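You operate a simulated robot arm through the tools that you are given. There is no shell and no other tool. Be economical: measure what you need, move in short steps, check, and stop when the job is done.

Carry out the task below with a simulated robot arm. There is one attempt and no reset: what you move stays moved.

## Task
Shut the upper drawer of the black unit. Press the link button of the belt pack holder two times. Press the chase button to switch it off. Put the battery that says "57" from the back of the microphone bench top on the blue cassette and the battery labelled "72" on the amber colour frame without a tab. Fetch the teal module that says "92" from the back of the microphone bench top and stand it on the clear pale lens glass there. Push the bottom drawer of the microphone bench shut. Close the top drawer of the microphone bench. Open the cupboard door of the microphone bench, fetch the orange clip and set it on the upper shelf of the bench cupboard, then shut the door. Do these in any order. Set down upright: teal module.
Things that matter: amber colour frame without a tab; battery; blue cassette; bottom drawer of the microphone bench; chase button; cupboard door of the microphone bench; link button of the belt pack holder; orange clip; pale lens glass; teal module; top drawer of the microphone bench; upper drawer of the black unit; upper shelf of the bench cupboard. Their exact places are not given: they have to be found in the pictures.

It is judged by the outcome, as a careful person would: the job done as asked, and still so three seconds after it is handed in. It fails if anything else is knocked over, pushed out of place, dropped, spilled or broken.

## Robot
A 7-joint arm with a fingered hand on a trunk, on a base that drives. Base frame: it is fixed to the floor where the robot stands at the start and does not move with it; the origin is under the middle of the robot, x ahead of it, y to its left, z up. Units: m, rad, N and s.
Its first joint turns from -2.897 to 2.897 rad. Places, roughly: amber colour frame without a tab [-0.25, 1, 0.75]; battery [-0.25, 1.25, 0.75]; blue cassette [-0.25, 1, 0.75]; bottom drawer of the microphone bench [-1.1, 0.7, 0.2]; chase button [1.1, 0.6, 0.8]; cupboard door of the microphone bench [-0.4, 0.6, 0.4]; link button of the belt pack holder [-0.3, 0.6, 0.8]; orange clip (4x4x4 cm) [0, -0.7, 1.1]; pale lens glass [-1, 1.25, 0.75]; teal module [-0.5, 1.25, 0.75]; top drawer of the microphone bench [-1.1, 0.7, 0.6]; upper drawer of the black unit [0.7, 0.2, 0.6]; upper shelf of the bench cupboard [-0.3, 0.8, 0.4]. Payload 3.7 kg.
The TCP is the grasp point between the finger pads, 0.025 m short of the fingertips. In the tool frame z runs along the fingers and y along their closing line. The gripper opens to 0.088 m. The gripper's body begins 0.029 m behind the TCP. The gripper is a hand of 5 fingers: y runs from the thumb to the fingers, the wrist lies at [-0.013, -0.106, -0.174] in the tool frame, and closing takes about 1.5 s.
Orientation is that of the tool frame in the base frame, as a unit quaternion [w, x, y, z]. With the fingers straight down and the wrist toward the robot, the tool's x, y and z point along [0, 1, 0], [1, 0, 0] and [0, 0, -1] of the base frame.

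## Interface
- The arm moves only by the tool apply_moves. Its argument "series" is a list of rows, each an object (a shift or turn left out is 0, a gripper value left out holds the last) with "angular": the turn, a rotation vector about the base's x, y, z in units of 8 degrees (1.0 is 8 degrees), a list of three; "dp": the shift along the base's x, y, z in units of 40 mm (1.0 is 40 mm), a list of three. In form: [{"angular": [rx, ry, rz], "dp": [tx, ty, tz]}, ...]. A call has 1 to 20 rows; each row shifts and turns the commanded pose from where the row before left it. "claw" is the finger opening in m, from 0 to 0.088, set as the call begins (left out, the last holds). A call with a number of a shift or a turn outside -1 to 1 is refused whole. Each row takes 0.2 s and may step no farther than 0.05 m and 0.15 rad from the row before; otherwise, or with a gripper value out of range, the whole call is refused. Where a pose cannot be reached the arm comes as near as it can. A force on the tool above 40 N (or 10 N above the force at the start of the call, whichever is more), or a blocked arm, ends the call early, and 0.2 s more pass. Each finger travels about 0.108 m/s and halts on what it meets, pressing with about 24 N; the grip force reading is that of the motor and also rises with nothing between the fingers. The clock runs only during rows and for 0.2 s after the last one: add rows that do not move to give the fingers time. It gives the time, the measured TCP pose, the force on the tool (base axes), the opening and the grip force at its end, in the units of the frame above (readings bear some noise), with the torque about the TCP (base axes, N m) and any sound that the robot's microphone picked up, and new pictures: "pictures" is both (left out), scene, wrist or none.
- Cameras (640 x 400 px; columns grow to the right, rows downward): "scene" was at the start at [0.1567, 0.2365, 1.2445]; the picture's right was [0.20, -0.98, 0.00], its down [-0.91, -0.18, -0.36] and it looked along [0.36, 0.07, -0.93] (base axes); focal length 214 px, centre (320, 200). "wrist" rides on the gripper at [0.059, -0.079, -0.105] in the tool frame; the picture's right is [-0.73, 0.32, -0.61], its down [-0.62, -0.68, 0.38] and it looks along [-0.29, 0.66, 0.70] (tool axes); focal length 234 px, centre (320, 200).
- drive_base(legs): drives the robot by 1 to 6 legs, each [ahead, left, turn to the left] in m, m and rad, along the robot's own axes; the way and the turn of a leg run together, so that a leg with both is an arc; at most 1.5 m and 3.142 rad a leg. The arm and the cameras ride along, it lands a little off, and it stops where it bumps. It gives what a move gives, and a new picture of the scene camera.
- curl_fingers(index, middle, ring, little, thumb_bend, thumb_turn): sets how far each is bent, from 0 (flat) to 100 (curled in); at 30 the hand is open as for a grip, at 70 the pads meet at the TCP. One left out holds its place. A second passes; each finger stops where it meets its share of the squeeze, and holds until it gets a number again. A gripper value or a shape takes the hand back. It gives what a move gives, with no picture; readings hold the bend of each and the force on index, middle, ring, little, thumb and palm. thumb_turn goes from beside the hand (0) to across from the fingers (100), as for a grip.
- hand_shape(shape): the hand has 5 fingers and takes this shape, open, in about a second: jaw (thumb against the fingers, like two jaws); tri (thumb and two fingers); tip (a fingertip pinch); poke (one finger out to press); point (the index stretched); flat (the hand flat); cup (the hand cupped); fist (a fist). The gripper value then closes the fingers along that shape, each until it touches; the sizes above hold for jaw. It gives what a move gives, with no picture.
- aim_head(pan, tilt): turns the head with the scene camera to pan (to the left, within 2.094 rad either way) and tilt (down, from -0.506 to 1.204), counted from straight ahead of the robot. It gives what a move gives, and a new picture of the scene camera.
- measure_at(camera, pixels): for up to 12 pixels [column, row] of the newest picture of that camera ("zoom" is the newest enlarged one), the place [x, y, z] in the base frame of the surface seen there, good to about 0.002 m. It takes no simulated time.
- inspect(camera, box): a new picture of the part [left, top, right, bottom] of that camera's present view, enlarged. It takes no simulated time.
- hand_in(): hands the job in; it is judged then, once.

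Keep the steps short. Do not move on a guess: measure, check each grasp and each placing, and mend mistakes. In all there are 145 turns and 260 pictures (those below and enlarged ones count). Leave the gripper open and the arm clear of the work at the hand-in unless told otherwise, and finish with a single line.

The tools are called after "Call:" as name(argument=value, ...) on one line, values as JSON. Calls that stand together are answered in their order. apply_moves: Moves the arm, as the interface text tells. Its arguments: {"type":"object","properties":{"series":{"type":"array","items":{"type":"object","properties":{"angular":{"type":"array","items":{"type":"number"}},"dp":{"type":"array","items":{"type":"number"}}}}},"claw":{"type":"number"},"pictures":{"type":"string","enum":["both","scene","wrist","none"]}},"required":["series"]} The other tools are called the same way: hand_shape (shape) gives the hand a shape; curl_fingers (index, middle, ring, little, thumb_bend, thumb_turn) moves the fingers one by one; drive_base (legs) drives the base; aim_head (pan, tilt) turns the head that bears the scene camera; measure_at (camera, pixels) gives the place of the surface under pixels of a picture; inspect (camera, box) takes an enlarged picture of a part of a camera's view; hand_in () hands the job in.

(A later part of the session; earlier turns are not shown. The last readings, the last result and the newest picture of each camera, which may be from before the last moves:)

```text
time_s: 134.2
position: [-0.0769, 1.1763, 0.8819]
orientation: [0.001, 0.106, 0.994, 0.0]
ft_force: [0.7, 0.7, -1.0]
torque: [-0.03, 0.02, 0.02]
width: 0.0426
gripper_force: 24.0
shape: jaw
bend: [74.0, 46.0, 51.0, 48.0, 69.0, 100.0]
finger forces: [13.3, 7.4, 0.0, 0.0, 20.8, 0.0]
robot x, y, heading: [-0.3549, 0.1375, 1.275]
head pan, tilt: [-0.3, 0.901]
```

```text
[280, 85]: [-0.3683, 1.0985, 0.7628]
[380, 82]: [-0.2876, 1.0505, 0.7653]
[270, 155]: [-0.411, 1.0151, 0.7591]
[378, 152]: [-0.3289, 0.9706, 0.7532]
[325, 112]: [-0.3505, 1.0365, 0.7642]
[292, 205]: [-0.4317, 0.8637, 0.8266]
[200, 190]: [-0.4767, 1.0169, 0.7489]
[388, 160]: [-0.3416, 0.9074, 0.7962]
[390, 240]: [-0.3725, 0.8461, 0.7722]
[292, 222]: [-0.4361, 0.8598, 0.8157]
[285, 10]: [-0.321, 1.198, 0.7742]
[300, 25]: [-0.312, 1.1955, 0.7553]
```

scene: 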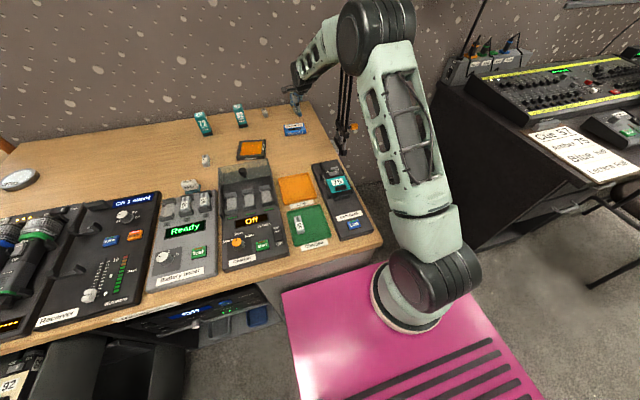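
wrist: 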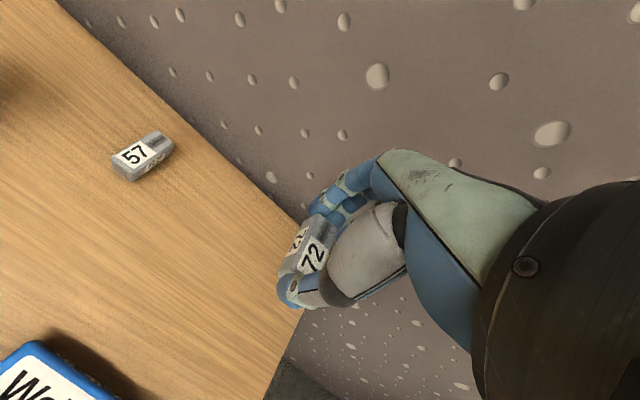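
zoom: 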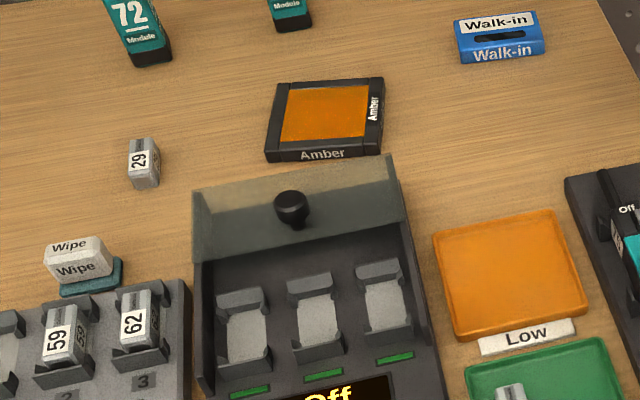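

Frame centre (‑0.349,1.036), surface z≈0.765. Carry 72 there and lower to just above.

Call:
apply_moves(series=[{"dp": [-0.97, -0.5, 0]}, {"dp": [-0.97, -0.5, 0]}, {"dp": [-0.97, -0.5, 0]}, {"dp": [-0.97, -0.5, 0]}, {"dp": [-0.97, -0.5, 0]}, {"dp": [-0.97, -0.5, 0]}, {"dp": [-0.97, -0.5, 0]}, {"dp": [0, 0, -1]}, {"dp": [0, 0, -0.8]}], pictures="both")

Call:
inspect(camera="wrist", box=[180, 140, 440, 360])

```text
time_s: 136.2
position: [-0.347, 1.036, 0.8084]
orientation: [0.001, 0.106, 0.994, 0.002]
ft_force: [0.7, -1.1, -0.2]
torque: [-0.02, 0.01, 0.01]
width: 0.0422
gripper_force: 23.6
shape: jaw
bend: [74.0, 46.0, 51.0, 48.0, 69.0, 100.0]
finger forces: [13.3, 7.5, 0.0, 0.0, 20.6, 0.1]
robot x, y, heading: [-0.3536, 0.1403, 1.283]
head pan, tilt: [-0.3, 0.901]
```

scene: 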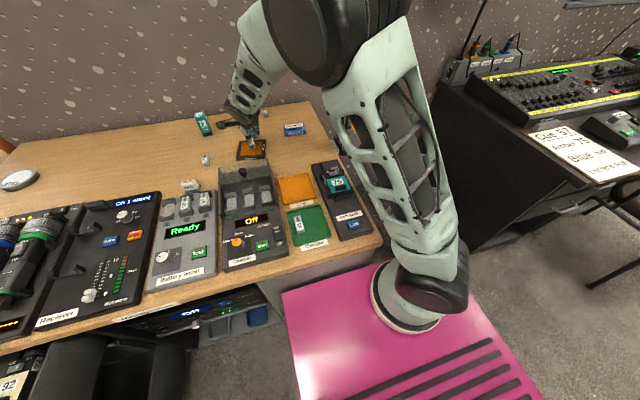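
wrist: 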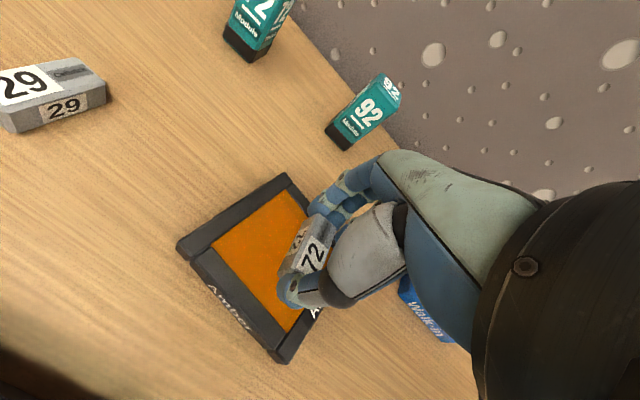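

```text
1.82 times, centred on (310, 250) of wrist
```

zoom: 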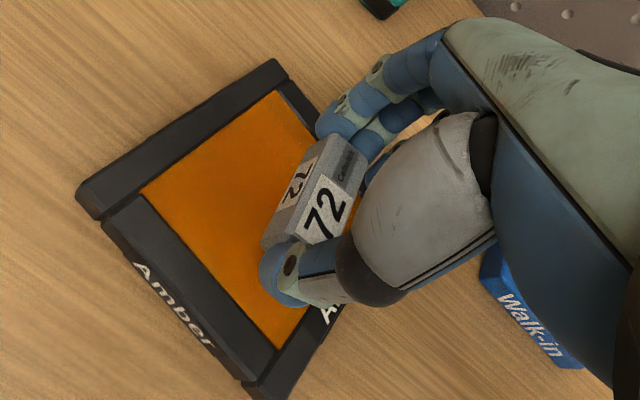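

Over the frame centre. Lower gently to contact.

Call:
apply_moves(series=[{"dp": [0, 0, -0.1]}, {"dp": [0, 0, -0.1]}, {"dp": [0, 0, -0.07]}, {"dp": [0, 0, 0]}], pictures="none")

```text
time_s: 137.2
position: [-0.3488, 1.036, 0.7991]
orientation: [0.001, 0.106, 0.994, 0.002]
ft_force: [-0.9, -0.4, 0.3]
torque: [0.0, 0.02, 0.01]
width: 0.0425
gripper_force: 24.0
shape: jaw
bend: [74.0, 46.0, 51.0, 48.0, 69.0, 100.0]
finger forces: [13.3, 7.5, 0.0, 0.0, 20.7, 0.1]
robot x, y, heading: [-0.3574, 0.1429, 1.275]
head pan, tilt: [-0.3, 0.901]
```

Call:
apply_moves(series=[{"dp": [0, 0, -0.05]}, {"dp": [0, 0, -0.05]}, {"dp": [0, 0, 0]}], pictures="none")

Call:
inspect(camera="wrist", box=[180, 140, 440, 360])

```text
time_s: 138.0
position: [-0.3482, 1.0355, 0.7956]
orientation: [0.002, 0.106, 0.994, 0.002]
ft_force: [-0.3, -1.9, 9.0]
torque: [-0.04, -0.01, -0.02]
width: 0.0426
gripper_force: 23.8
shape: jaw
bend: [74.0, 46.0, 51.0, 48.0, 69.0, 100.0]
finger forces: [12.9, 7.6, 0.1, 0.1, 22.6, 0.0]
robot x, y, heading: [-0.3552, 0.143, 1.282]
head pan, tilt: [-0.3, 0.901]
```

```text
1.82 times, centred on (310, 250) of wrist
```

zoom: 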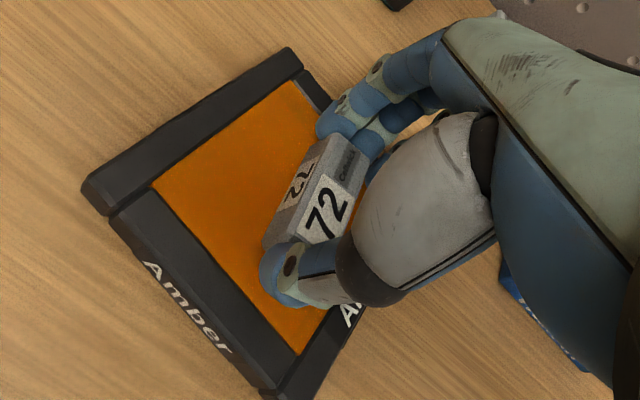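

Contact (9 N), battery is at the frame centre. Release and lift.

Call:
apply_moves(series=[{"dp": [0, 0, 0.03]}, {"dp": [0, 0, 0]}, {"dp": [0, 0, 0]}, {"dp": [0, 0, 0]}, {"dp": [0, 0, 0]}, {"dp": [0, 0, 0]}], claw=0.07, pictures="none")

Call:
apply_moves(series=[{"dp": [0, 0, 0.5]}, {"dp": [0, 0, 0.8]}, {"dp": [0, 0, 1]}], claw=0.088, pictures="wrist")

```text
time_s: 139.4
position: [-0.3477, 1.0373, 0.7964]
orientation: [0.001, 0.106, 0.994, 0.001]
ft_force: [0.2, -0.1, -0.4]
torque: [-0.02, -0.02, 0.0]
width: 0.0695
gripper_force: 0.0
shape: jaw
bend: [27.0, 34.0, 32.0, 33.0, 50.0, 99.0]
finger forces: [0.0, 0.1, 0.1, 0.0, 0.0, 0.1]
robot x, y, heading: [-0.3532, 0.1401, 1.275]
head pan, tilt: [-0.3, 0.901]
```

```text
time_s: 140.2
position: [-0.3468, 1.037, 0.8881]
orientation: [0.001, 0.107, 0.994, 0.0]
ft_force: [-0.4, -0.1, -0.7]
torque: [0.01, 0.01, 0.02]
width: 0.0877
gripper_force: 0.2
shape: jaw
bend: [30.0, 30.0, 30.0, 30.0, 30.0, 98.0]
finger forces: [0.0, 0.1, 0.0, 0.0, 0.1, 0.0]
robot x, y, heading: [-0.3568, 0.1392, 1.276]
head pan, tilt: [-0.3, 0.901]
```

wrist: 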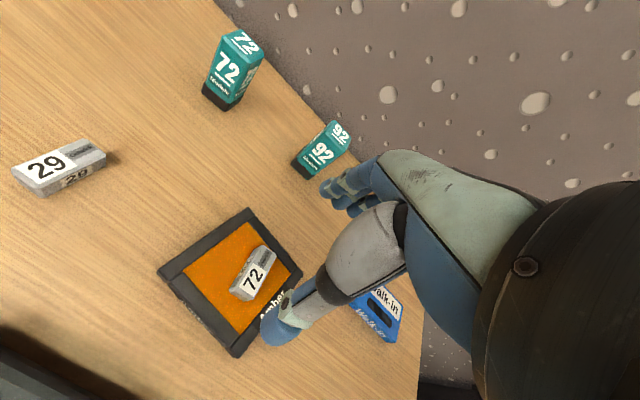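

72 rests in the middle of the amber frame. Now move above battery 57, keeping above the module.

Call:
apply_moves(series=[{"dp": [0.3, 0.1, 0.6]}, {"dp": [0.66, 0.9, 0]}, {"dp": [0.66, 0.9, 0]}, {"dp": [0.66, 0.9, 0]}, {"dp": [0.66, 0.95, 0]}, {"dp": [0.66, 0.95, 0]}, {"dp": [0, 0, -0.9]}], pictures="wrist")

Call:
measure_at(camera="wrist", pixels=[[252, 262], [262, 245], [240, 275], [345, 160], [350, 195], [365, 165], [380, 150], [390, 110]])

```text
time_s: 141.8
position: [-0.2019, 1.2239, 0.8749]
orientation: [0.0, 0.107, 0.994, 0.001]
ft_force: [0.0, -0.4, -0.4]
torque: [0.0, 0.03, 0.0]
width: 0.0879
gripper_force: 0.0
shape: jaw
bend: [30.0, 30.0, 30.0, 30.0, 30.0, 98.0]
finger forces: [0.1, 0.0, 0.0, 0.0, 0.0, 0.1]
robot x, y, heading: [-0.3567, 0.1397, 1.277]
head pan, tilt: [-0.3, 0.901]
```

wrist: 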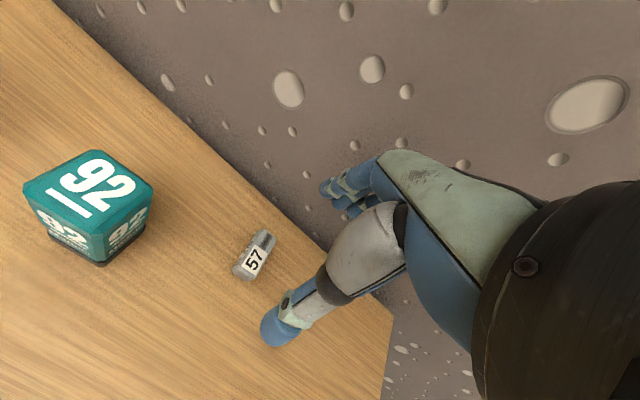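

```text
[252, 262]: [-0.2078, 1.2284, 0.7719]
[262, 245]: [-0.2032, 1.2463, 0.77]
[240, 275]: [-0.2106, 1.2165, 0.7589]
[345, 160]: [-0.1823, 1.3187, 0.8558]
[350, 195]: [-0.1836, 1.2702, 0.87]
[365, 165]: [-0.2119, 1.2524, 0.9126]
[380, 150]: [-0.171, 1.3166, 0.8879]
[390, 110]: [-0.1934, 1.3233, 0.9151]
```

Descend on 57 (wall at y≈1.32, fingers stay at ≤1.29).

Call:
apply_moves(series=[{"dp": [0, 0.22, -0.8]}, {"dp": [0, 0, -0.8]}, {"dp": [0, 0, -0.65]}, {"dp": [0, 0, 0]}], pictures="wrist")

Call:
inspect(camera="wrist", box=[180, 120, 440, 360])

```text
time_s: 142.8
position: [-0.2043, 1.2312, 0.7861]
orientation: [0.001, 0.106, 0.994, 0.002]
ft_force: [-0.2, 0.5, 0.1]
torque: [0.0, 0.0, 0.01]
width: 0.0876
gripper_force: 0.1
shape: jaw
bend: [30.0, 30.0, 30.0, 30.0, 30.0, 98.0]
finger forces: [0.0, 0.0, 0.1, 0.0, 0.0, 0.0]
robot x, y, heading: [-0.3566, 0.1385, 1.279]
head pan, tilt: [-0.3, 0.901]
```

wrist: 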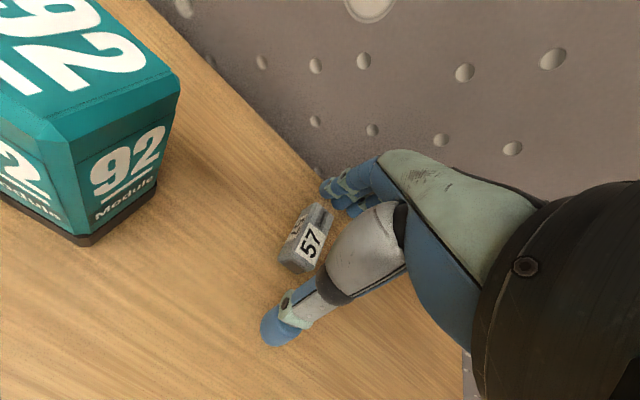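

```text
1.67 times, centred on (310, 240) of wrist
```

zoom: 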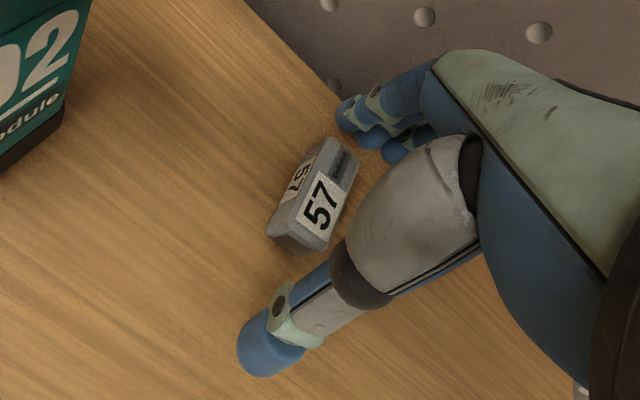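

Call:
apply_moves(series=[{"dp": [0.0, 0.1, -0.1]}, {"dp": [0, 0, 0]}, {"dp": [0, 0, 0]}, {"dp": [0, 0, 0]}, {"dp": [0, 0, 0]}, {"dp": [0, 0, 0]}, {"dp": [0, 0, 0]}, {"dp": [0, 0, 0]}], claw=0.02, pictures="none")

Call:
apply_moves(series=[{"dp": [0, 0, 0.3]}, {"dp": [0, -0.5, 0.8]}, {"dp": [0, -0.5, 0.8]}, {"dp": [0, -0.5, 0.4]}], pictures="wrist")

Call:
inspect(camera="scene", box=[250, 80, 330, 150])

```text
time_s: 144.6
position: [-0.2038, 1.236, 0.7811]
orientation: [0.001, 0.106, 0.994, 0.002]
ft_force: [-0.3, 0.5, 0.9]
torque: [0.0, 0.01, -0.01]
width: 0.0427
gripper_force: 24.1
shape: jaw
bend: [74.0, 45.0, 50.0, 47.0, 70.0, 100.0]
finger forces: [13.1, 7.5, 0.0, 0.1, 20.8, 0.0]
robot x, y, heading: [-0.3545, 0.138, 1.277]
head pan, tilt: [-0.3, 0.901]
```

```text
time_s: 145.6
position: [-0.2046, 1.175, 0.8722]
orientation: [0.001, 0.106, 0.994, 0.001]
ft_force: [-0.5, -0.3, -0.1]
torque: [0.01, 0.01, 0.03]
width: 0.0424
gripper_force: 24.4
shape: jaw
bend: [74.0, 45.0, 50.0, 47.0, 70.0, 100.0]
finger forces: [13.3, 7.4, 0.0, 0.0, 20.7, 0.0]
robot x, y, heading: [-0.3574, 0.1394, 1.278]
head pan, tilt: [-0.3, 0.901]
```

wrist: 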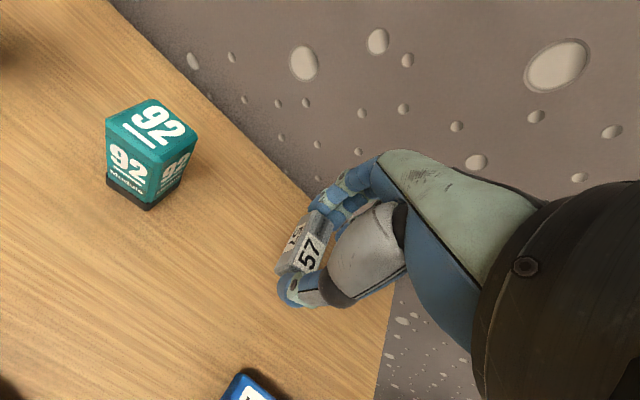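

```text
5.71 times, centred on (290, 115) of scene
```

zoom: 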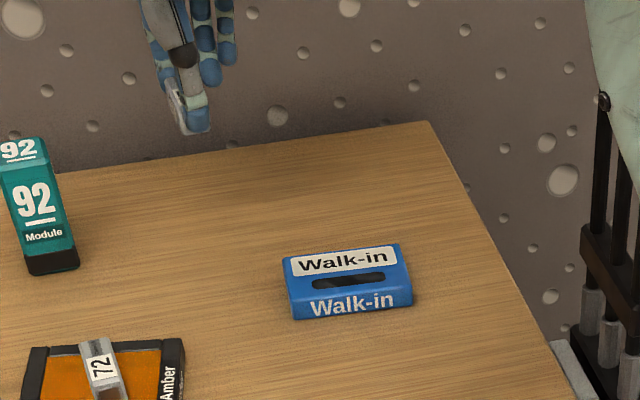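

57 is held. Measure the cassette top once more.

Call:
measure_at(camera="zoom", pixels=[[292, 260], [395, 248], [296, 290], [405, 278], [348, 268]])

```text
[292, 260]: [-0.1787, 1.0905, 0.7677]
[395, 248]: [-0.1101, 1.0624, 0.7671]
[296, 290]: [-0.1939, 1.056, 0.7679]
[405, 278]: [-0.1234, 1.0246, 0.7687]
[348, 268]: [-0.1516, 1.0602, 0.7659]
```

Carry over the cassette centre (‑0.152,1.058) and lower to just above.

Call:
apply_moves(series=[{"dp": [0.43, -0.98, 0]}, {"dp": [0.43, -0.98, 0]}, {"dp": [0.43, -0.97, 0]}, {"dp": [0, 0, -0.8]}, {"dp": [0, 0, -0.7]}, {"dp": [0, 0, -0.1]}], pictures="both")

Call:
inspect(camera="wrist", box=[180, 140, 440, 360])

Call:
inspect(camera="scene", box=[260, 100, 330, 150])

```text
time_s: 147.0
position: [-0.1515, 1.0593, 0.8092]
orientation: [0.0, 0.106, 0.994, 0.001]
ft_force: [-1.1, 0.1, 0.3]
torque: [0.02, 0.01, -0.01]
width: 0.0421
gripper_force: 23.8
shape: jaw
bend: [74.0, 45.0, 50.0, 47.0, 70.0, 100.0]
finger forces: [13.2, 7.5, 0.0, 0.1, 20.7, 0.1]
robot x, y, heading: [-0.3561, 0.1406, 1.277]
head pan, tilt: [-0.3, 0.901]
```

scene: 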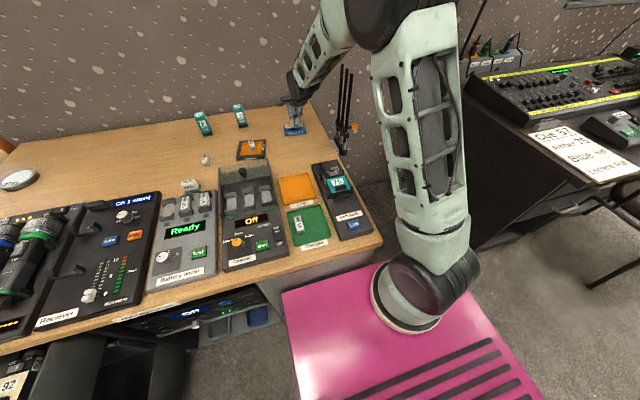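
wrist: 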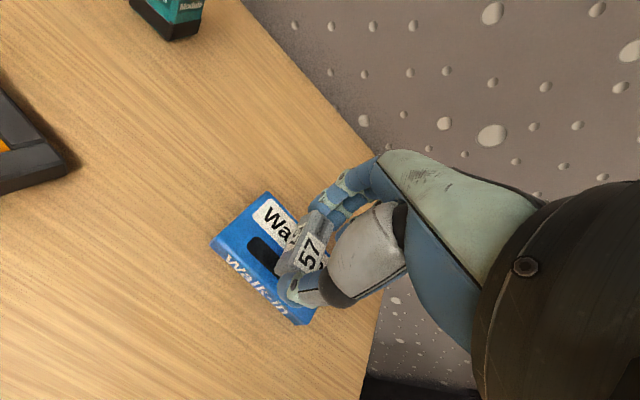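

```text
1.82 times, centred on (310, 250) of wrist
```

zoom: 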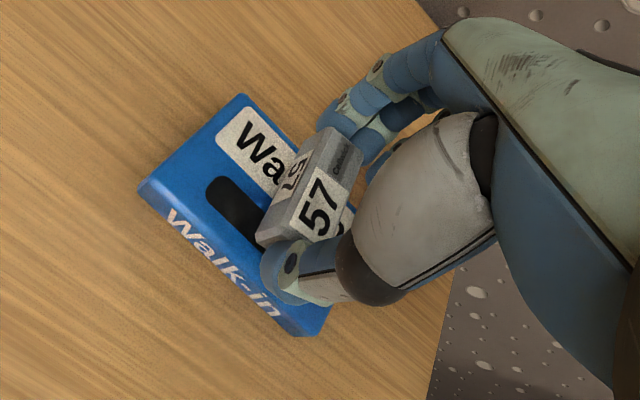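

```text
8.00 times, centred on (295, 125) of scene
```

zoom: 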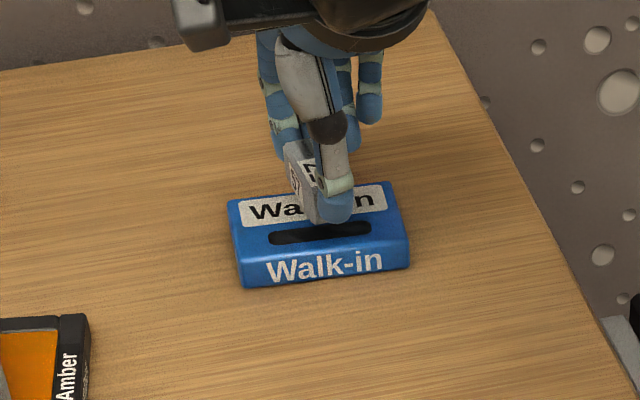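

Well centred. Lower gently until contact.

Call:
apply_moves(series=[{"dp": [0, 0, -0.1]}, {"dp": [0, 0, -0.08]}, {"dp": [0, 0, -0.08]}, {"dp": [0, 0, -0.05]}, {"dp": [0, 0, 0]}], pictures="none")

```text
time_s: 148.2
position: [-0.153, 1.0602, 0.7994]
orientation: [0.001, 0.108, 0.994, 0.002]
ft_force: [-0.1, -0.1, 10.1]
torque: [0.01, -0.02, -0.02]
width: 0.0428
gripper_force: 24.0
shape: jaw
bend: [74.0, 45.0, 50.0, 47.0, 70.0, 100.0]
finger forces: [13.5, 7.7, 0.0, 0.1, 22.0, 0.0]
robot x, y, heading: [-0.3541, 0.1433, 1.276]
head pan, tilt: [-0.3, 0.901]
```

Contact at 10 N. Release and lift.

Call:
apply_moves(series=[{"dp": [0, 0, 0.04]}, {"dp": [0, 0, 0]}, {"dp": [0, 0, 0]}, {"dp": [0, 0, 0]}, {"dp": [0, 0, 0]}, {"dp": [0, 0, 0]}], claw=0.07, pictures="none")

Call:
apply_moves(series=[{"dp": [0, 0, 0.5]}, {"dp": [0, 0, 0.8]}, {"dp": [0, 0, 1]}, {"dp": [0, 0, 1]}], claw=0.088, pictures="none")

Call:
inspect(camera="scene", box=[185, 90, 335, 170])

```text
time_s: 149.6
position: [-0.1526, 1.0593, 0.7995]
orientation: [0.002, 0.106, 0.994, 0.002]
ft_force: [-0.2, -0.4, 0.7]
torque: [-0.01, -0.02, -0.01]
width: 0.07
gripper_force: 0.0
shape: jaw
bend: [27.0, 34.0, 32.0, 33.0, 50.0, 99.0]
finger forces: [0.1, 0.0, 0.0, 0.0, 0.0, 0.1]
robot x, y, heading: [-0.3567, 0.1434, 1.279]
head pan, tilt: [-0.3, 0.901]
```

```text
time_s: 150.6
position: [-0.1537, 1.0607, 0.9307]
orientation: [0.001, 0.106, 0.994, 0.001]
ft_force: [-0.3, 0.1, -0.6]
torque: [0.0, 0.01, 0.02]
width: 0.0876
gripper_force: 0.0
shape: jaw
bend: [30.0, 30.0, 30.0, 30.0, 30.0, 98.0]
finger forces: [0.1, 0.0, 0.0, 0.0, 0.0, 0.1]
robot x, y, heading: [-0.3543, 0.1399, 1.28]
head pan, tilt: [-0.3, 0.901]
```

```text
4.27 times, centred on (260, 130) of scene
```

zoom: 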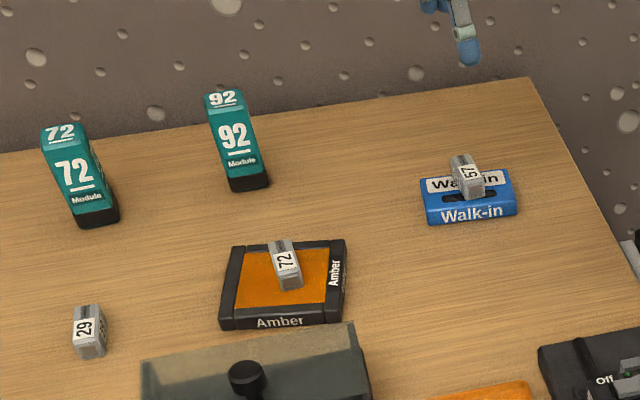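

Both batteries placed. Now measure module 92.

Call:
measure_at(camera="zoom", pixels=[[208, 96], [240, 94], [245, 107], [212, 110], [225, 100], [230, 185], [266, 180], [250, 183], [240, 140], [233, 178]])

```text
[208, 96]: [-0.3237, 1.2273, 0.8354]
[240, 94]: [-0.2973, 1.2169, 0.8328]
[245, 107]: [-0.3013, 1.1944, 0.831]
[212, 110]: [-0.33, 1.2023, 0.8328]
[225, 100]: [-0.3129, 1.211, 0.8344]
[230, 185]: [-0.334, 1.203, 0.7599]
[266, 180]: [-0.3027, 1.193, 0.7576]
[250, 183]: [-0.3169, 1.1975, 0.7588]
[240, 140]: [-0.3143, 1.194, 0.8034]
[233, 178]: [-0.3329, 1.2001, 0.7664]
```

Module 92: centre (‑0.3125,1.2105), ~0.03×0.027, top 0.834. Move above it, open, then descend to TCP z≈0.815.

Call:
apply_moves(series=[{"dp": [-0.66, 0.62, 0.1], "angular": [0, 0, -0.1]}, {"dp": [-0.66, 0.62, 0], "angular": [0, 0, -0.1]}, {"dp": [-0.66, 0.62, 0], "angular": [0, 0, -0.1]}, {"dp": [-0.66, 0.62, 0], "angular": [0, 0, -0.1]}, {"dp": [-0.66, 0.62, 0], "angular": [0, 0, -0.1]}, {"dp": [-0.66, 0.62, 0], "angular": [0, 0, -0.1]}], pictures="wrist")

Call:
measure_at(camera="wrist", pixels=[[250, 255], [240, 240], [262, 262], [235, 265]])

```text
time_s: 152.0
position: [-0.3096, 1.2113, 0.9374]
orientation: [0.0, 0.149, 0.989, 0.001]
ft_force: [-0.1, -0.4, 0.7]
torque: [0.0, 0.04, -0.03]
width: 0.0876
gripper_force: 0.1
shape: jaw
bend: [30.0, 30.0, 30.0, 30.0, 30.0, 98.0]
finger forces: [0.1, 0.0, 0.1, 0.0, 0.0, 0.0]
robot x, y, heading: [-0.3594, 0.1418, 1.276]
head pan, tilt: [-0.3, 0.901]
```

wrist: 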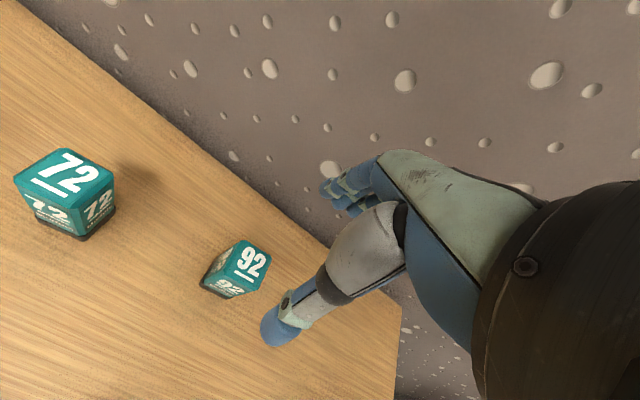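

```text
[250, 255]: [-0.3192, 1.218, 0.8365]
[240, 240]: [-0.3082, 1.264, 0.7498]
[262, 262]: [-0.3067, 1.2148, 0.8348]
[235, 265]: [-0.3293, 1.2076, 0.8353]
```

Call:
apply_moves(series=[{"dp": [-0.05, 0, -0.8]}, {"dp": [0, 0, -0.8]}, {"dp": [0, 0, -0.8]}, {"dp": [0, 0, -0.6]}], pictures="wrist")

Call:
inspect(camera="wrist", box=[200, 120, 440, 360])

```text
time_s: 153.0
position: [-0.3117, 1.2093, 0.8149]
orientation: [0.001, 0.148, 0.989, 0.001]
ft_force: [0.6, -0.5, 0.7]
torque: [0.01, 0.03, 0.02]
width: 0.088
gripper_force: 0.1
shape: jaw
bend: [30.0, 30.0, 30.0, 30.0, 30.0, 98.0]
finger forces: [0.0, 0.0, 0.0, 0.0, 0.1, 0.0]
robot x, y, heading: [-0.3513, 0.1409, 1.277]
head pan, tilt: [-0.3, 0.901]
```

wrist: 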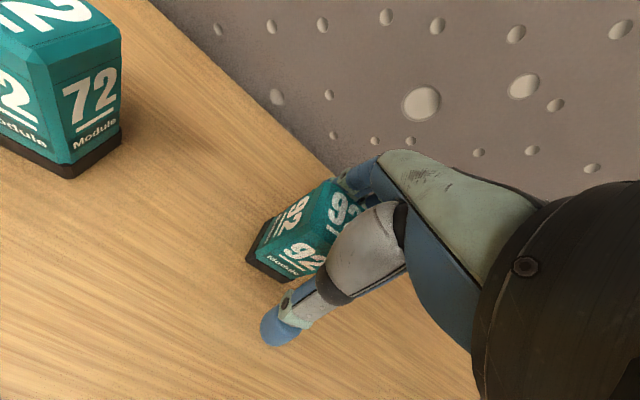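

```text
1.67 times, centred on (320, 240) of wrist
```

zoom: 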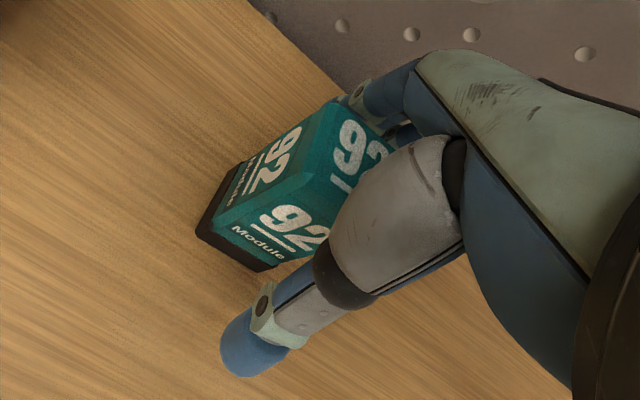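

Module between thumb and fingers, palm clear. Close.

Call:
apply_moves(series=[{"dp": [0, 0, 0]}, {"dp": [0, 0, 0]}, {"dp": [0, 0, 0]}, {"dp": [0, 0, 0]}, {"dp": [0, 0, 0]}, {"dp": [0, 0, 0]}, {"dp": [0, 0, 0]}, {"dp": [0, 0, 0]}], claw=0.01, pictures="wrist")

Call:
inspect(camera="wrist", box=[200, 120, 440, 360])

```text
time_s: 154.8
position: [-0.3117, 1.2097, 0.8155]
orientation: [0.001, 0.148, 0.989, 0.001]
ft_force: [-0.5, 0.2, -0.2]
torque: [-0.02, -0.01, 0.02]
width: 0.0292
gripper_force: 24.0
shape: jaw
bend: [74.0, 51.0, 57.0, 54.0, 74.0, 100.0]
finger forces: [13.7, 7.6, 0.1, 0.0, 21.4, 0.0]
robot x, y, heading: [-0.3609, 0.1374, 1.275]
head pan, tilt: [-0.3, 0.901]
```

wrist: 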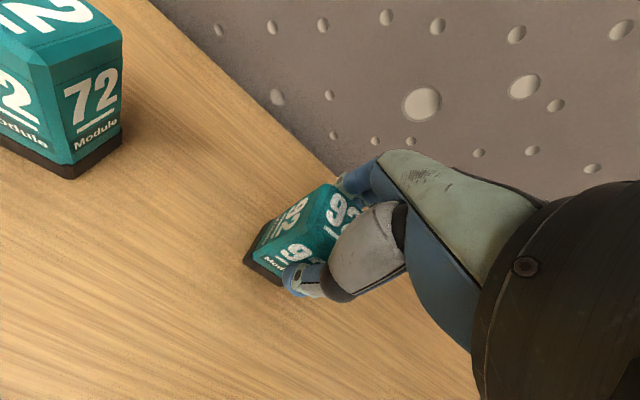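

```text
1.67 times, centred on (320, 240) of wrist
```

zoom: 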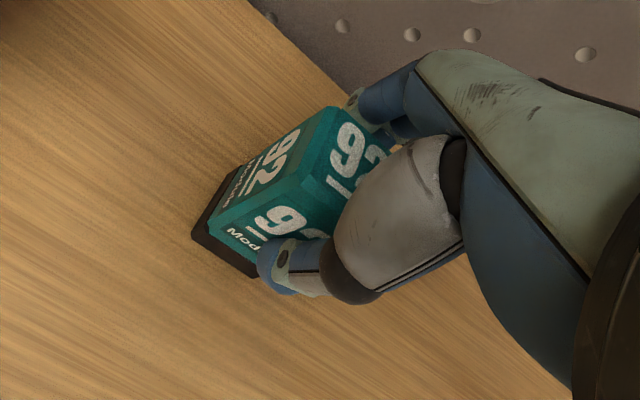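

Gripped (0.029 m). Lift, pull back toward the robot and check it hangs straight.

Call:
apply_moves(series=[{"dp": [0, 0, 0.6]}, {"dp": [0, 0, 1]}, {"dp": [0, 0, 1]}, {"dp": [-0.25, -0.8, 0.8]}, {"dp": [-0.25, -0.8, 0.8]}, {"dp": [-0.25, -0.8, 0.5]}, {"dp": [-0.25, -0.8, 0.3]}, {"dp": [-0.25, -0.8, 0]}], pictures="wrist")

Call:
drive_base(legs=[[-0.25, 0, 0], [0, 0.97, 0]])

Call:
aim_head(pan=0.0, tilt=0.8)

```text
time_s: 156.6
position: [-0.3641, 1.0477, 1.0152]
orientation: [0.001, 0.148, 0.989, 0.001]
ft_force: [0.4, 0.6, -1.5]
torque: [-0.02, -0.01, 0.05]
width: 0.0292
gripper_force: 24.0
shape: jaw
bend: [74.0, 51.0, 57.0, 54.0, 74.0, 100.0]
finger forces: [13.6, 7.6, 0.1, 0.0, 21.6, 0.0]
robot x, y, heading: [-0.3571, 0.1417, 1.278]
head pan, tilt: [-0.3, 0.901]
```

wrist: 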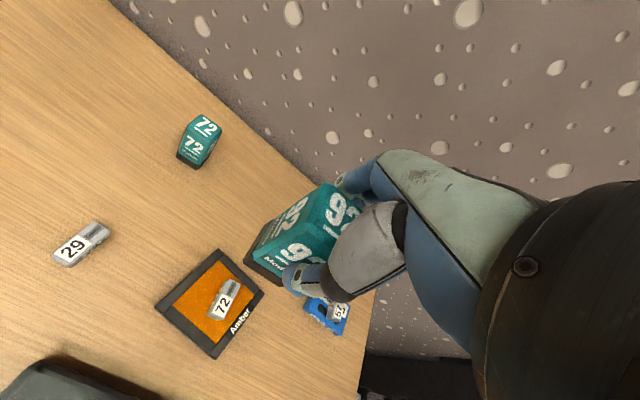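

```text
time_s: 163.1
position: [-1.3537, 1.0976, 1.0157]
orientation: [0.001, 0.154, 0.988, 0.001]
ft_force: [-0.6, 0.4, -1.2]
torque: [0.03, -0.04, -0.01]
width: 0.0297
gripper_force: 24.2
shape: jaw
bend: [74.0, 51.0, 57.0, 54.0, 74.0, 100.0]
finger forces: [13.7, 7.6, 0.1, 0.0, 21.6, 0.1]
robot x, y, heading: [-1.3524, 0.19, 1.266]
head pan, tilt: [-0.3, 0.901]
```

scene: 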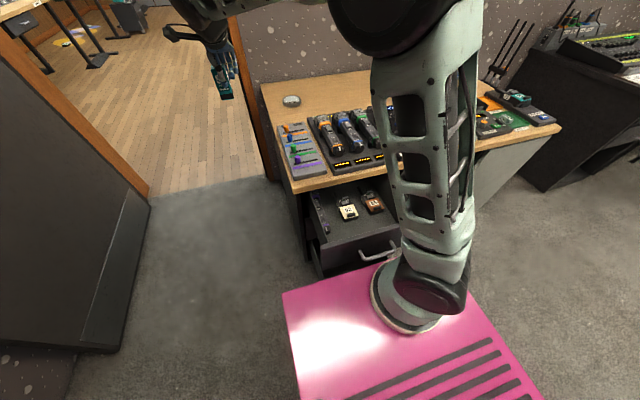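

```text
time_s: 163.9
position: [-1.3545, 1.0991, 1.015]
orientation: [0.002, 0.154, 0.988, 0.001]
ft_force: [-0.2, 0.9, -0.1]
torque: [-0.04, -0.03, -0.01]
width: 0.0295
gripper_force: 24.2
shape: jaw
bend: [74.0, 51.0, 57.0, 54.0, 74.0, 100.0]
finger forces: [13.8, 7.7, 0.1, 0.0, 21.5, 0.0]
robot x, y, heading: [-1.356, 0.1919, 1.268]
head pan, tilt: [0.0, 0.799]
```

scene: 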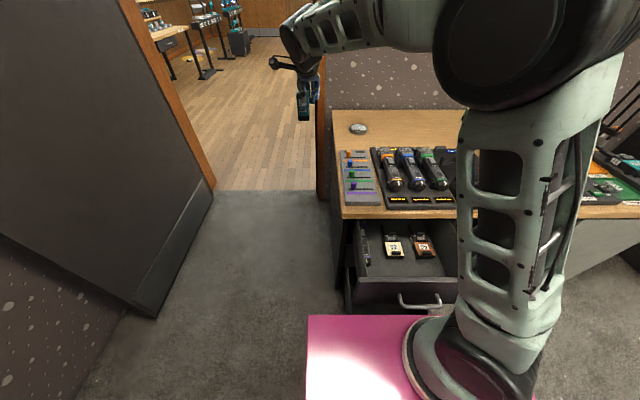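

Call:
inspect(camera="scene", box=[330, 105, 400, 150])

Call:
measure_at(camera="zoom", pixels=[[260, 215], [180, 205], [340, 210], [255, 170], [262, 250], [240, 195], [290, 225], [170, 215], [350, 215], [255, 265]])

```text
8.89 times, centred on (365, 128) of scene
```

zoom: 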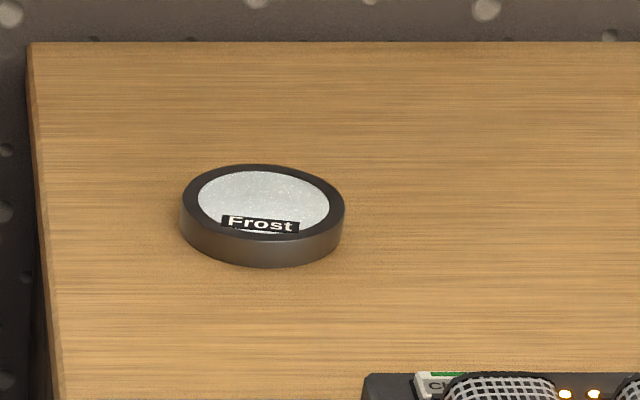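

```text
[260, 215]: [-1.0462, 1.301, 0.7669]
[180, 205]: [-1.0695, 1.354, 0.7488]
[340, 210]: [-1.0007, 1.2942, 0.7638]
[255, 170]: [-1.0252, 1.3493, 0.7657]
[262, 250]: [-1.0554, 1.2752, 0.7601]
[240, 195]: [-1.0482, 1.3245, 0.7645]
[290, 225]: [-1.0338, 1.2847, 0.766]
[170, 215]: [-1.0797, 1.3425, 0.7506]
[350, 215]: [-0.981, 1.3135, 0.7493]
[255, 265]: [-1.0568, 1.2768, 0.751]
```

The frost lens disc: centre (‑1.039,1.313), top z≈0.766, radius ~0.04. Go 3.5 cm closer, then carry the module over it.

Call:
drive_base(legs=[[0.03, 0, 0]])

Call:
apply_moves(series=[{"dp": [0.95, 0.56, 0]}, {"dp": [0.95, 0.56, 0]}, {"dp": [0.95, 0.56, 0]}, {"dp": [0.95, 0.56, 0]}, {"dp": [0.95, 0.56, 0]}, {"dp": [0.95, 0.56, 0]}, {"dp": [0.95, 0.56, 0]}, {"dp": [0.95, 0.56, -0.4]}, {"dp": [0, 0, -1]}, {"dp": [0, 0, -1]}], pictures="both")

```text
time_s: 164.7
position: [-1.3463, 1.1267, 1.0161]
orientation: [0.001, 0.154, 0.988, 0.0]
ft_force: [-0.2, 0.0, -0.8]
torque: [0.0, 0.0, 0.01]
width: 0.0292
gripper_force: 23.9
shape: jaw
bend: [74.0, 51.0, 57.0, 54.0, 74.0, 100.0]
finger forces: [13.8, 7.7, 0.0, 0.0, 21.4, 0.1]
robot x, y, heading: [-1.3466, 0.2205, 1.268]
head pan, tilt: [0.0, 0.799]
```

scene: 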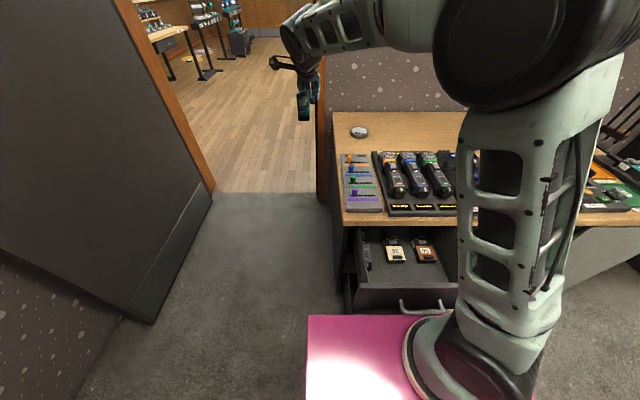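

```text
time_s: 166.9
position: [-1.0396, 1.3054, 0.9225]
orientation: [0.001, 0.153, 0.988, 0.002]
ft_force: [-0.3, -0.7, -0.4]
torque: [0.02, 0.01, 0.01]
width: 0.0292
gripper_force: 24.3
shape: jaw
bend: [74.0, 51.0, 57.0, 54.0, 74.0, 100.0]
finger forces: [13.7, 7.7, 0.1, 0.0, 21.4, 0.0]
robot x, y, heading: [-1.349, 0.2193, 1.265]
head pan, tilt: [0.0, 0.799]
```

scene: 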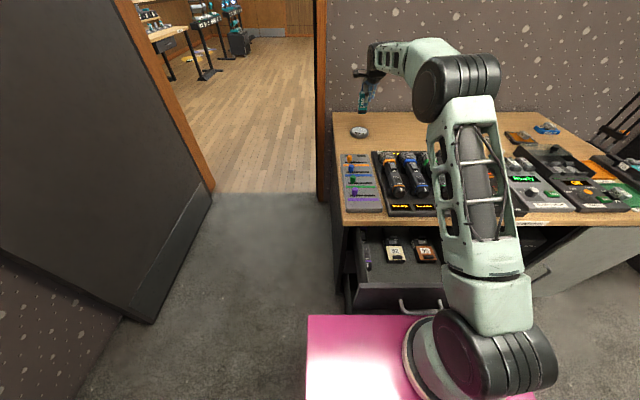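
wrist: 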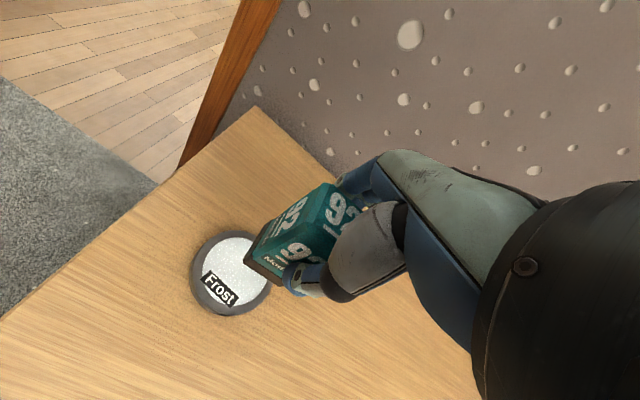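

Call:
measure_at(camera="wrist", pixels=[[197, 275], [238, 240], [228, 311], [265, 300], [235, 272], [212, 247], [262, 278], [290, 285]])

```text
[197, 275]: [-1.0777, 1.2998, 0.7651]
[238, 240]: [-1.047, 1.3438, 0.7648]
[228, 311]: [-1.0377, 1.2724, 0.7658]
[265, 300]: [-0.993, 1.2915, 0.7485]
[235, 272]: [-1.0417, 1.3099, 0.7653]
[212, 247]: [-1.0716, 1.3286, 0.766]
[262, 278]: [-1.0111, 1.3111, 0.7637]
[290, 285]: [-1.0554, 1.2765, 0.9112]
```

Lens centre by rim fit (‑1.041,1.308). Fine-align and lower.

Call:
apply_moves(series=[{"dp": [-0.03, 0.07, -0.8]}, {"dp": [0, 0, -0.8]}, {"dp": [0, 0, -0.4]}, {"dp": [0, 0, -0.1]}], pictures="both")

Call:
inspect(camera="scene", box=[330, 90, 400, 145])

```text
time_s: 167.9
position: [-1.0433, 1.3071, 0.8353]
orientation: [0.0, 0.154, 0.988, 0.001]
ft_force: [0.4, -0.1, -0.2]
torque: [-0.02, 0.0, 0.01]
width: 0.0293
gripper_force: 24.0
shape: jaw
bend: [74.0, 51.0, 57.0, 54.0, 74.0, 100.0]
finger forces: [13.7, 7.7, 0.0, 0.0, 21.4, 0.0]
robot x, y, heading: [-1.3505, 0.2201, 1.262]
head pan, tilt: [0.0, 0.799]
```

scene: 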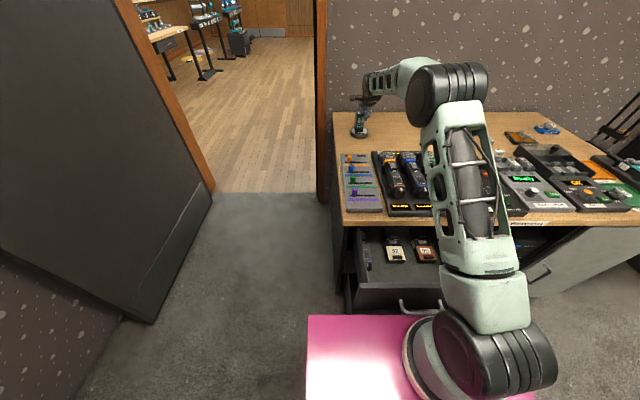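
wrist: 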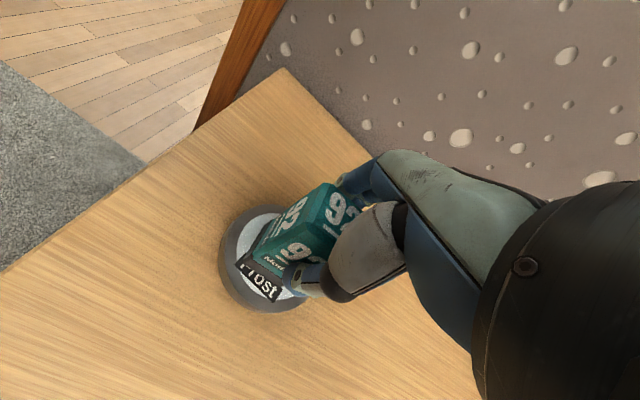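

```text
7.27 times, centred on (365, 118) of scene
```

zoom: 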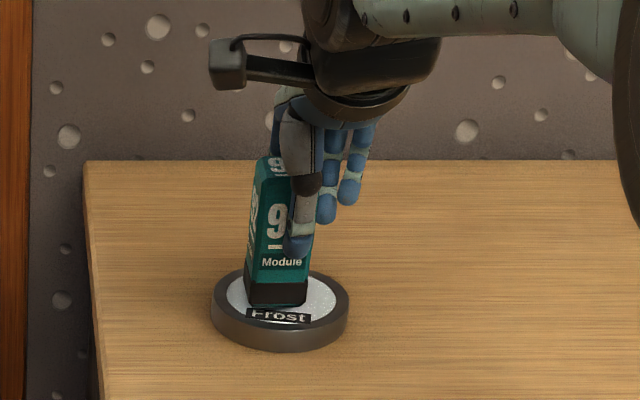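

Centred and upright on the glass. Last millimetres down to contact.

Call:
apply_moves(series=[{"dp": [0, 0, -0.05]}, {"dp": [0, 0, -0.05]}, {"dp": [0, 0, 0]}], pictures="none")

```text
time_s: 168.7
position: [-1.0415, 1.3076, 0.8309]
orientation: [0.001, 0.155, 0.988, 0.0]
ft_force: [-0.2, -0.2, -0.3]
torque: [0.0, -0.03, 0.0]
width: 0.0292
gripper_force: 24.1
shape: jaw
bend: [74.0, 51.0, 57.0, 54.0, 74.0, 100.0]
finger forces: [13.8, 7.6, 0.0, 0.0, 21.4, 0.0]
robot x, y, heading: [-1.3471, 0.2215, 1.26]
head pan, tilt: [0.0, 0.799]
```

Call:
apply_moves(series=[{"dp": [0, 0, -0.05]}, {"dp": [0, 0, -0.04]}, {"dp": [0, 0, 0]}], pictures="none")

```text
time_s: 169.5
position: [-1.0417, 1.3089, 0.8294]
orientation: [0.001, 0.154, 0.988, 0.002]
ft_force: [0.1, -2.3, 10.5]
torque: [0.02, -0.03, 0.02]
width: 0.0295
gripper_force: 24.0
shape: jaw
bend: [74.0, 51.0, 57.0, 54.0, 74.0, 100.0]
finger forces: [13.7, 8.1, 0.0, 0.0, 23.6, 0.0]
robot x, y, heading: [-1.3489, 0.2209, 1.268]
head pan, tilt: [0.0, 0.799]
```

Contact (10 N). Release slowly and lift straight up.

Call:
apply_moves(series=[{"dp": [0, 0, 0.04]}, {"dp": [0, 0, 0]}, {"dp": [0, 0, 0]}, {"dp": [0, 0, 0]}, {"dp": [0, 0, 0]}, {"dp": [0, 0, 0]}], claw=0.075, pictures="none")

Call:
apply_moves(series=[{"dp": [0, 0, 0.5]}, {"dp": [0, 0, 0.8]}, {"dp": [0, 0, 1]}, {"dp": [0, 0, 1]}, {"dp": [0, 0, 1]}], claw=0.088, pictures="none")

Call:
inspect(camera="scene", box=[330, 90, 400, 145])

```text
time_s: 170.9
position: [-1.0419, 1.3086, 0.83]
orientation: [0.001, 0.155, 0.988, 0.0]
ft_force: [0.1, -0.1, -0.1]
torque: [0.01, -0.02, -0.03]
width: 0.0751
gripper_force: 0.1
shape: jaw
bend: [28.0, 33.0, 31.0, 32.0, 43.0, 99.0]
finger forces: [0.0, 0.0, 0.0, 0.0, 0.1, 0.0]
robot x, y, heading: [-1.3428, 0.2223, 1.262]
head pan, tilt: [0.0, 0.799]
```

```text
time_s: 172.1
position: [-1.0414, 1.3099, 1.0037]
orientation: [0.001, 0.153, 0.988, 0.001]
ft_force: [-0.4, 0.2, 0.2]
torque: [0.02, 0.0, 0.0]
width: 0.0875
gripper_force: 0.1
shape: jaw
bend: [30.0, 30.0, 30.0, 30.0, 30.0, 98.0]
finger forces: [0.1, 0.0, 0.1, 0.0, 0.0, 0.0]
robot x, y, heading: [-1.3494, 0.2197, 1.265]
head pan, tilt: [0.0, 0.799]
```

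```text
7.27 times, centred on (365, 118) of scene
```

zoom: 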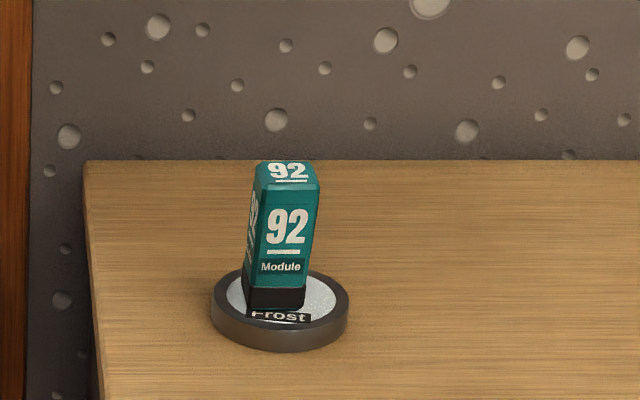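

Module 92 stands upright on the lens. Next the drawers. Retract the arm and look behind before backing up.

Call:
apply_moves(series=[{"dp": [-0.28, -0.9, 0.2]}, {"dp": [-0.28, -0.9, 0.2]}, {"dp": [-0.28, -0.9, 0.2]}, {"dp": [-0.28, -0.9, 0]}, {"dp": [-0.28, -0.9, 0]}, {"dp": [-0.28, -0.9, 0]}], pictures="none")

Call:
aim_head(pan=2.09, tilt=0.6)

Call:
aim_head(pan=-2.09, tilt=0.6)

```text
time_s: 173.5
position: [-1.1105, 1.0936, 1.0263]
orientation: [0.002, 0.154, 0.988, 0.001]
ft_force: [-0.2, -0.1, -0.5]
torque: [-0.05, 0.0, -0.02]
width: 0.0877
gripper_force: 0.0
shape: jaw
bend: [30.0, 30.0, 30.0, 30.0, 30.0, 98.0]
finger forces: [0.0, 0.0, 0.0, 0.0, 0.0, 0.0]
robot x, y, heading: [-1.3447, 0.2179, 1.262]
head pan, tilt: [0.0, 0.799]
```

```text
time_s: 175.5
position: [-1.1116, 1.0934, 1.0266]
orientation: [0.001, 0.154, 0.988, 0.001]
ft_force: [-0.1, 0.8, -0.1]
torque: [-0.01, -0.02, 0.01]
width: 0.0877
gripper_force: 0.0
shape: jaw
bend: [30.0, 30.0, 30.0, 30.0, 30.0, 98.0]
finger forces: [0.1, 0.1, 0.1, 0.0, 0.0, 0.1]
robot x, y, heading: [-1.352, 0.2208, 1.259]
head pan, tilt: [2.089, 0.6]
```

scene: 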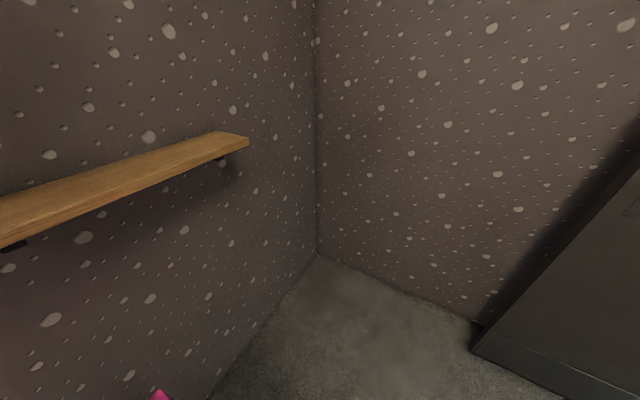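

```text
time_s: 178.9
position: [-1.1114, 1.0937, 1.0274]
orientation: [0.001, 0.154, 0.988, 0.001]
ft_force: [0.3, 0.3, 0.6]
torque: [0.01, -0.01, -0.02]
width: 0.0875
gripper_force: 0.1
shape: jaw
bend: [30.0, 30.0, 30.0, 30.0, 30.0, 98.0]
finger forces: [0.1, 0.0, 0.0, 0.0, 0.0, 0.0]
robot x, y, heading: [-1.3513, 0.2199, 1.264]
head pan, tilt: [-2.089, 0.6]
```

scene: 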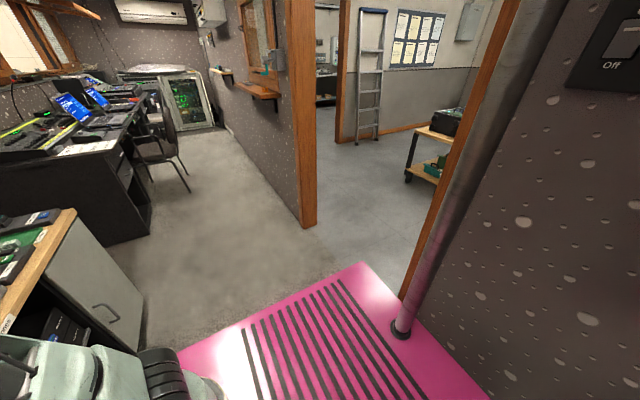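

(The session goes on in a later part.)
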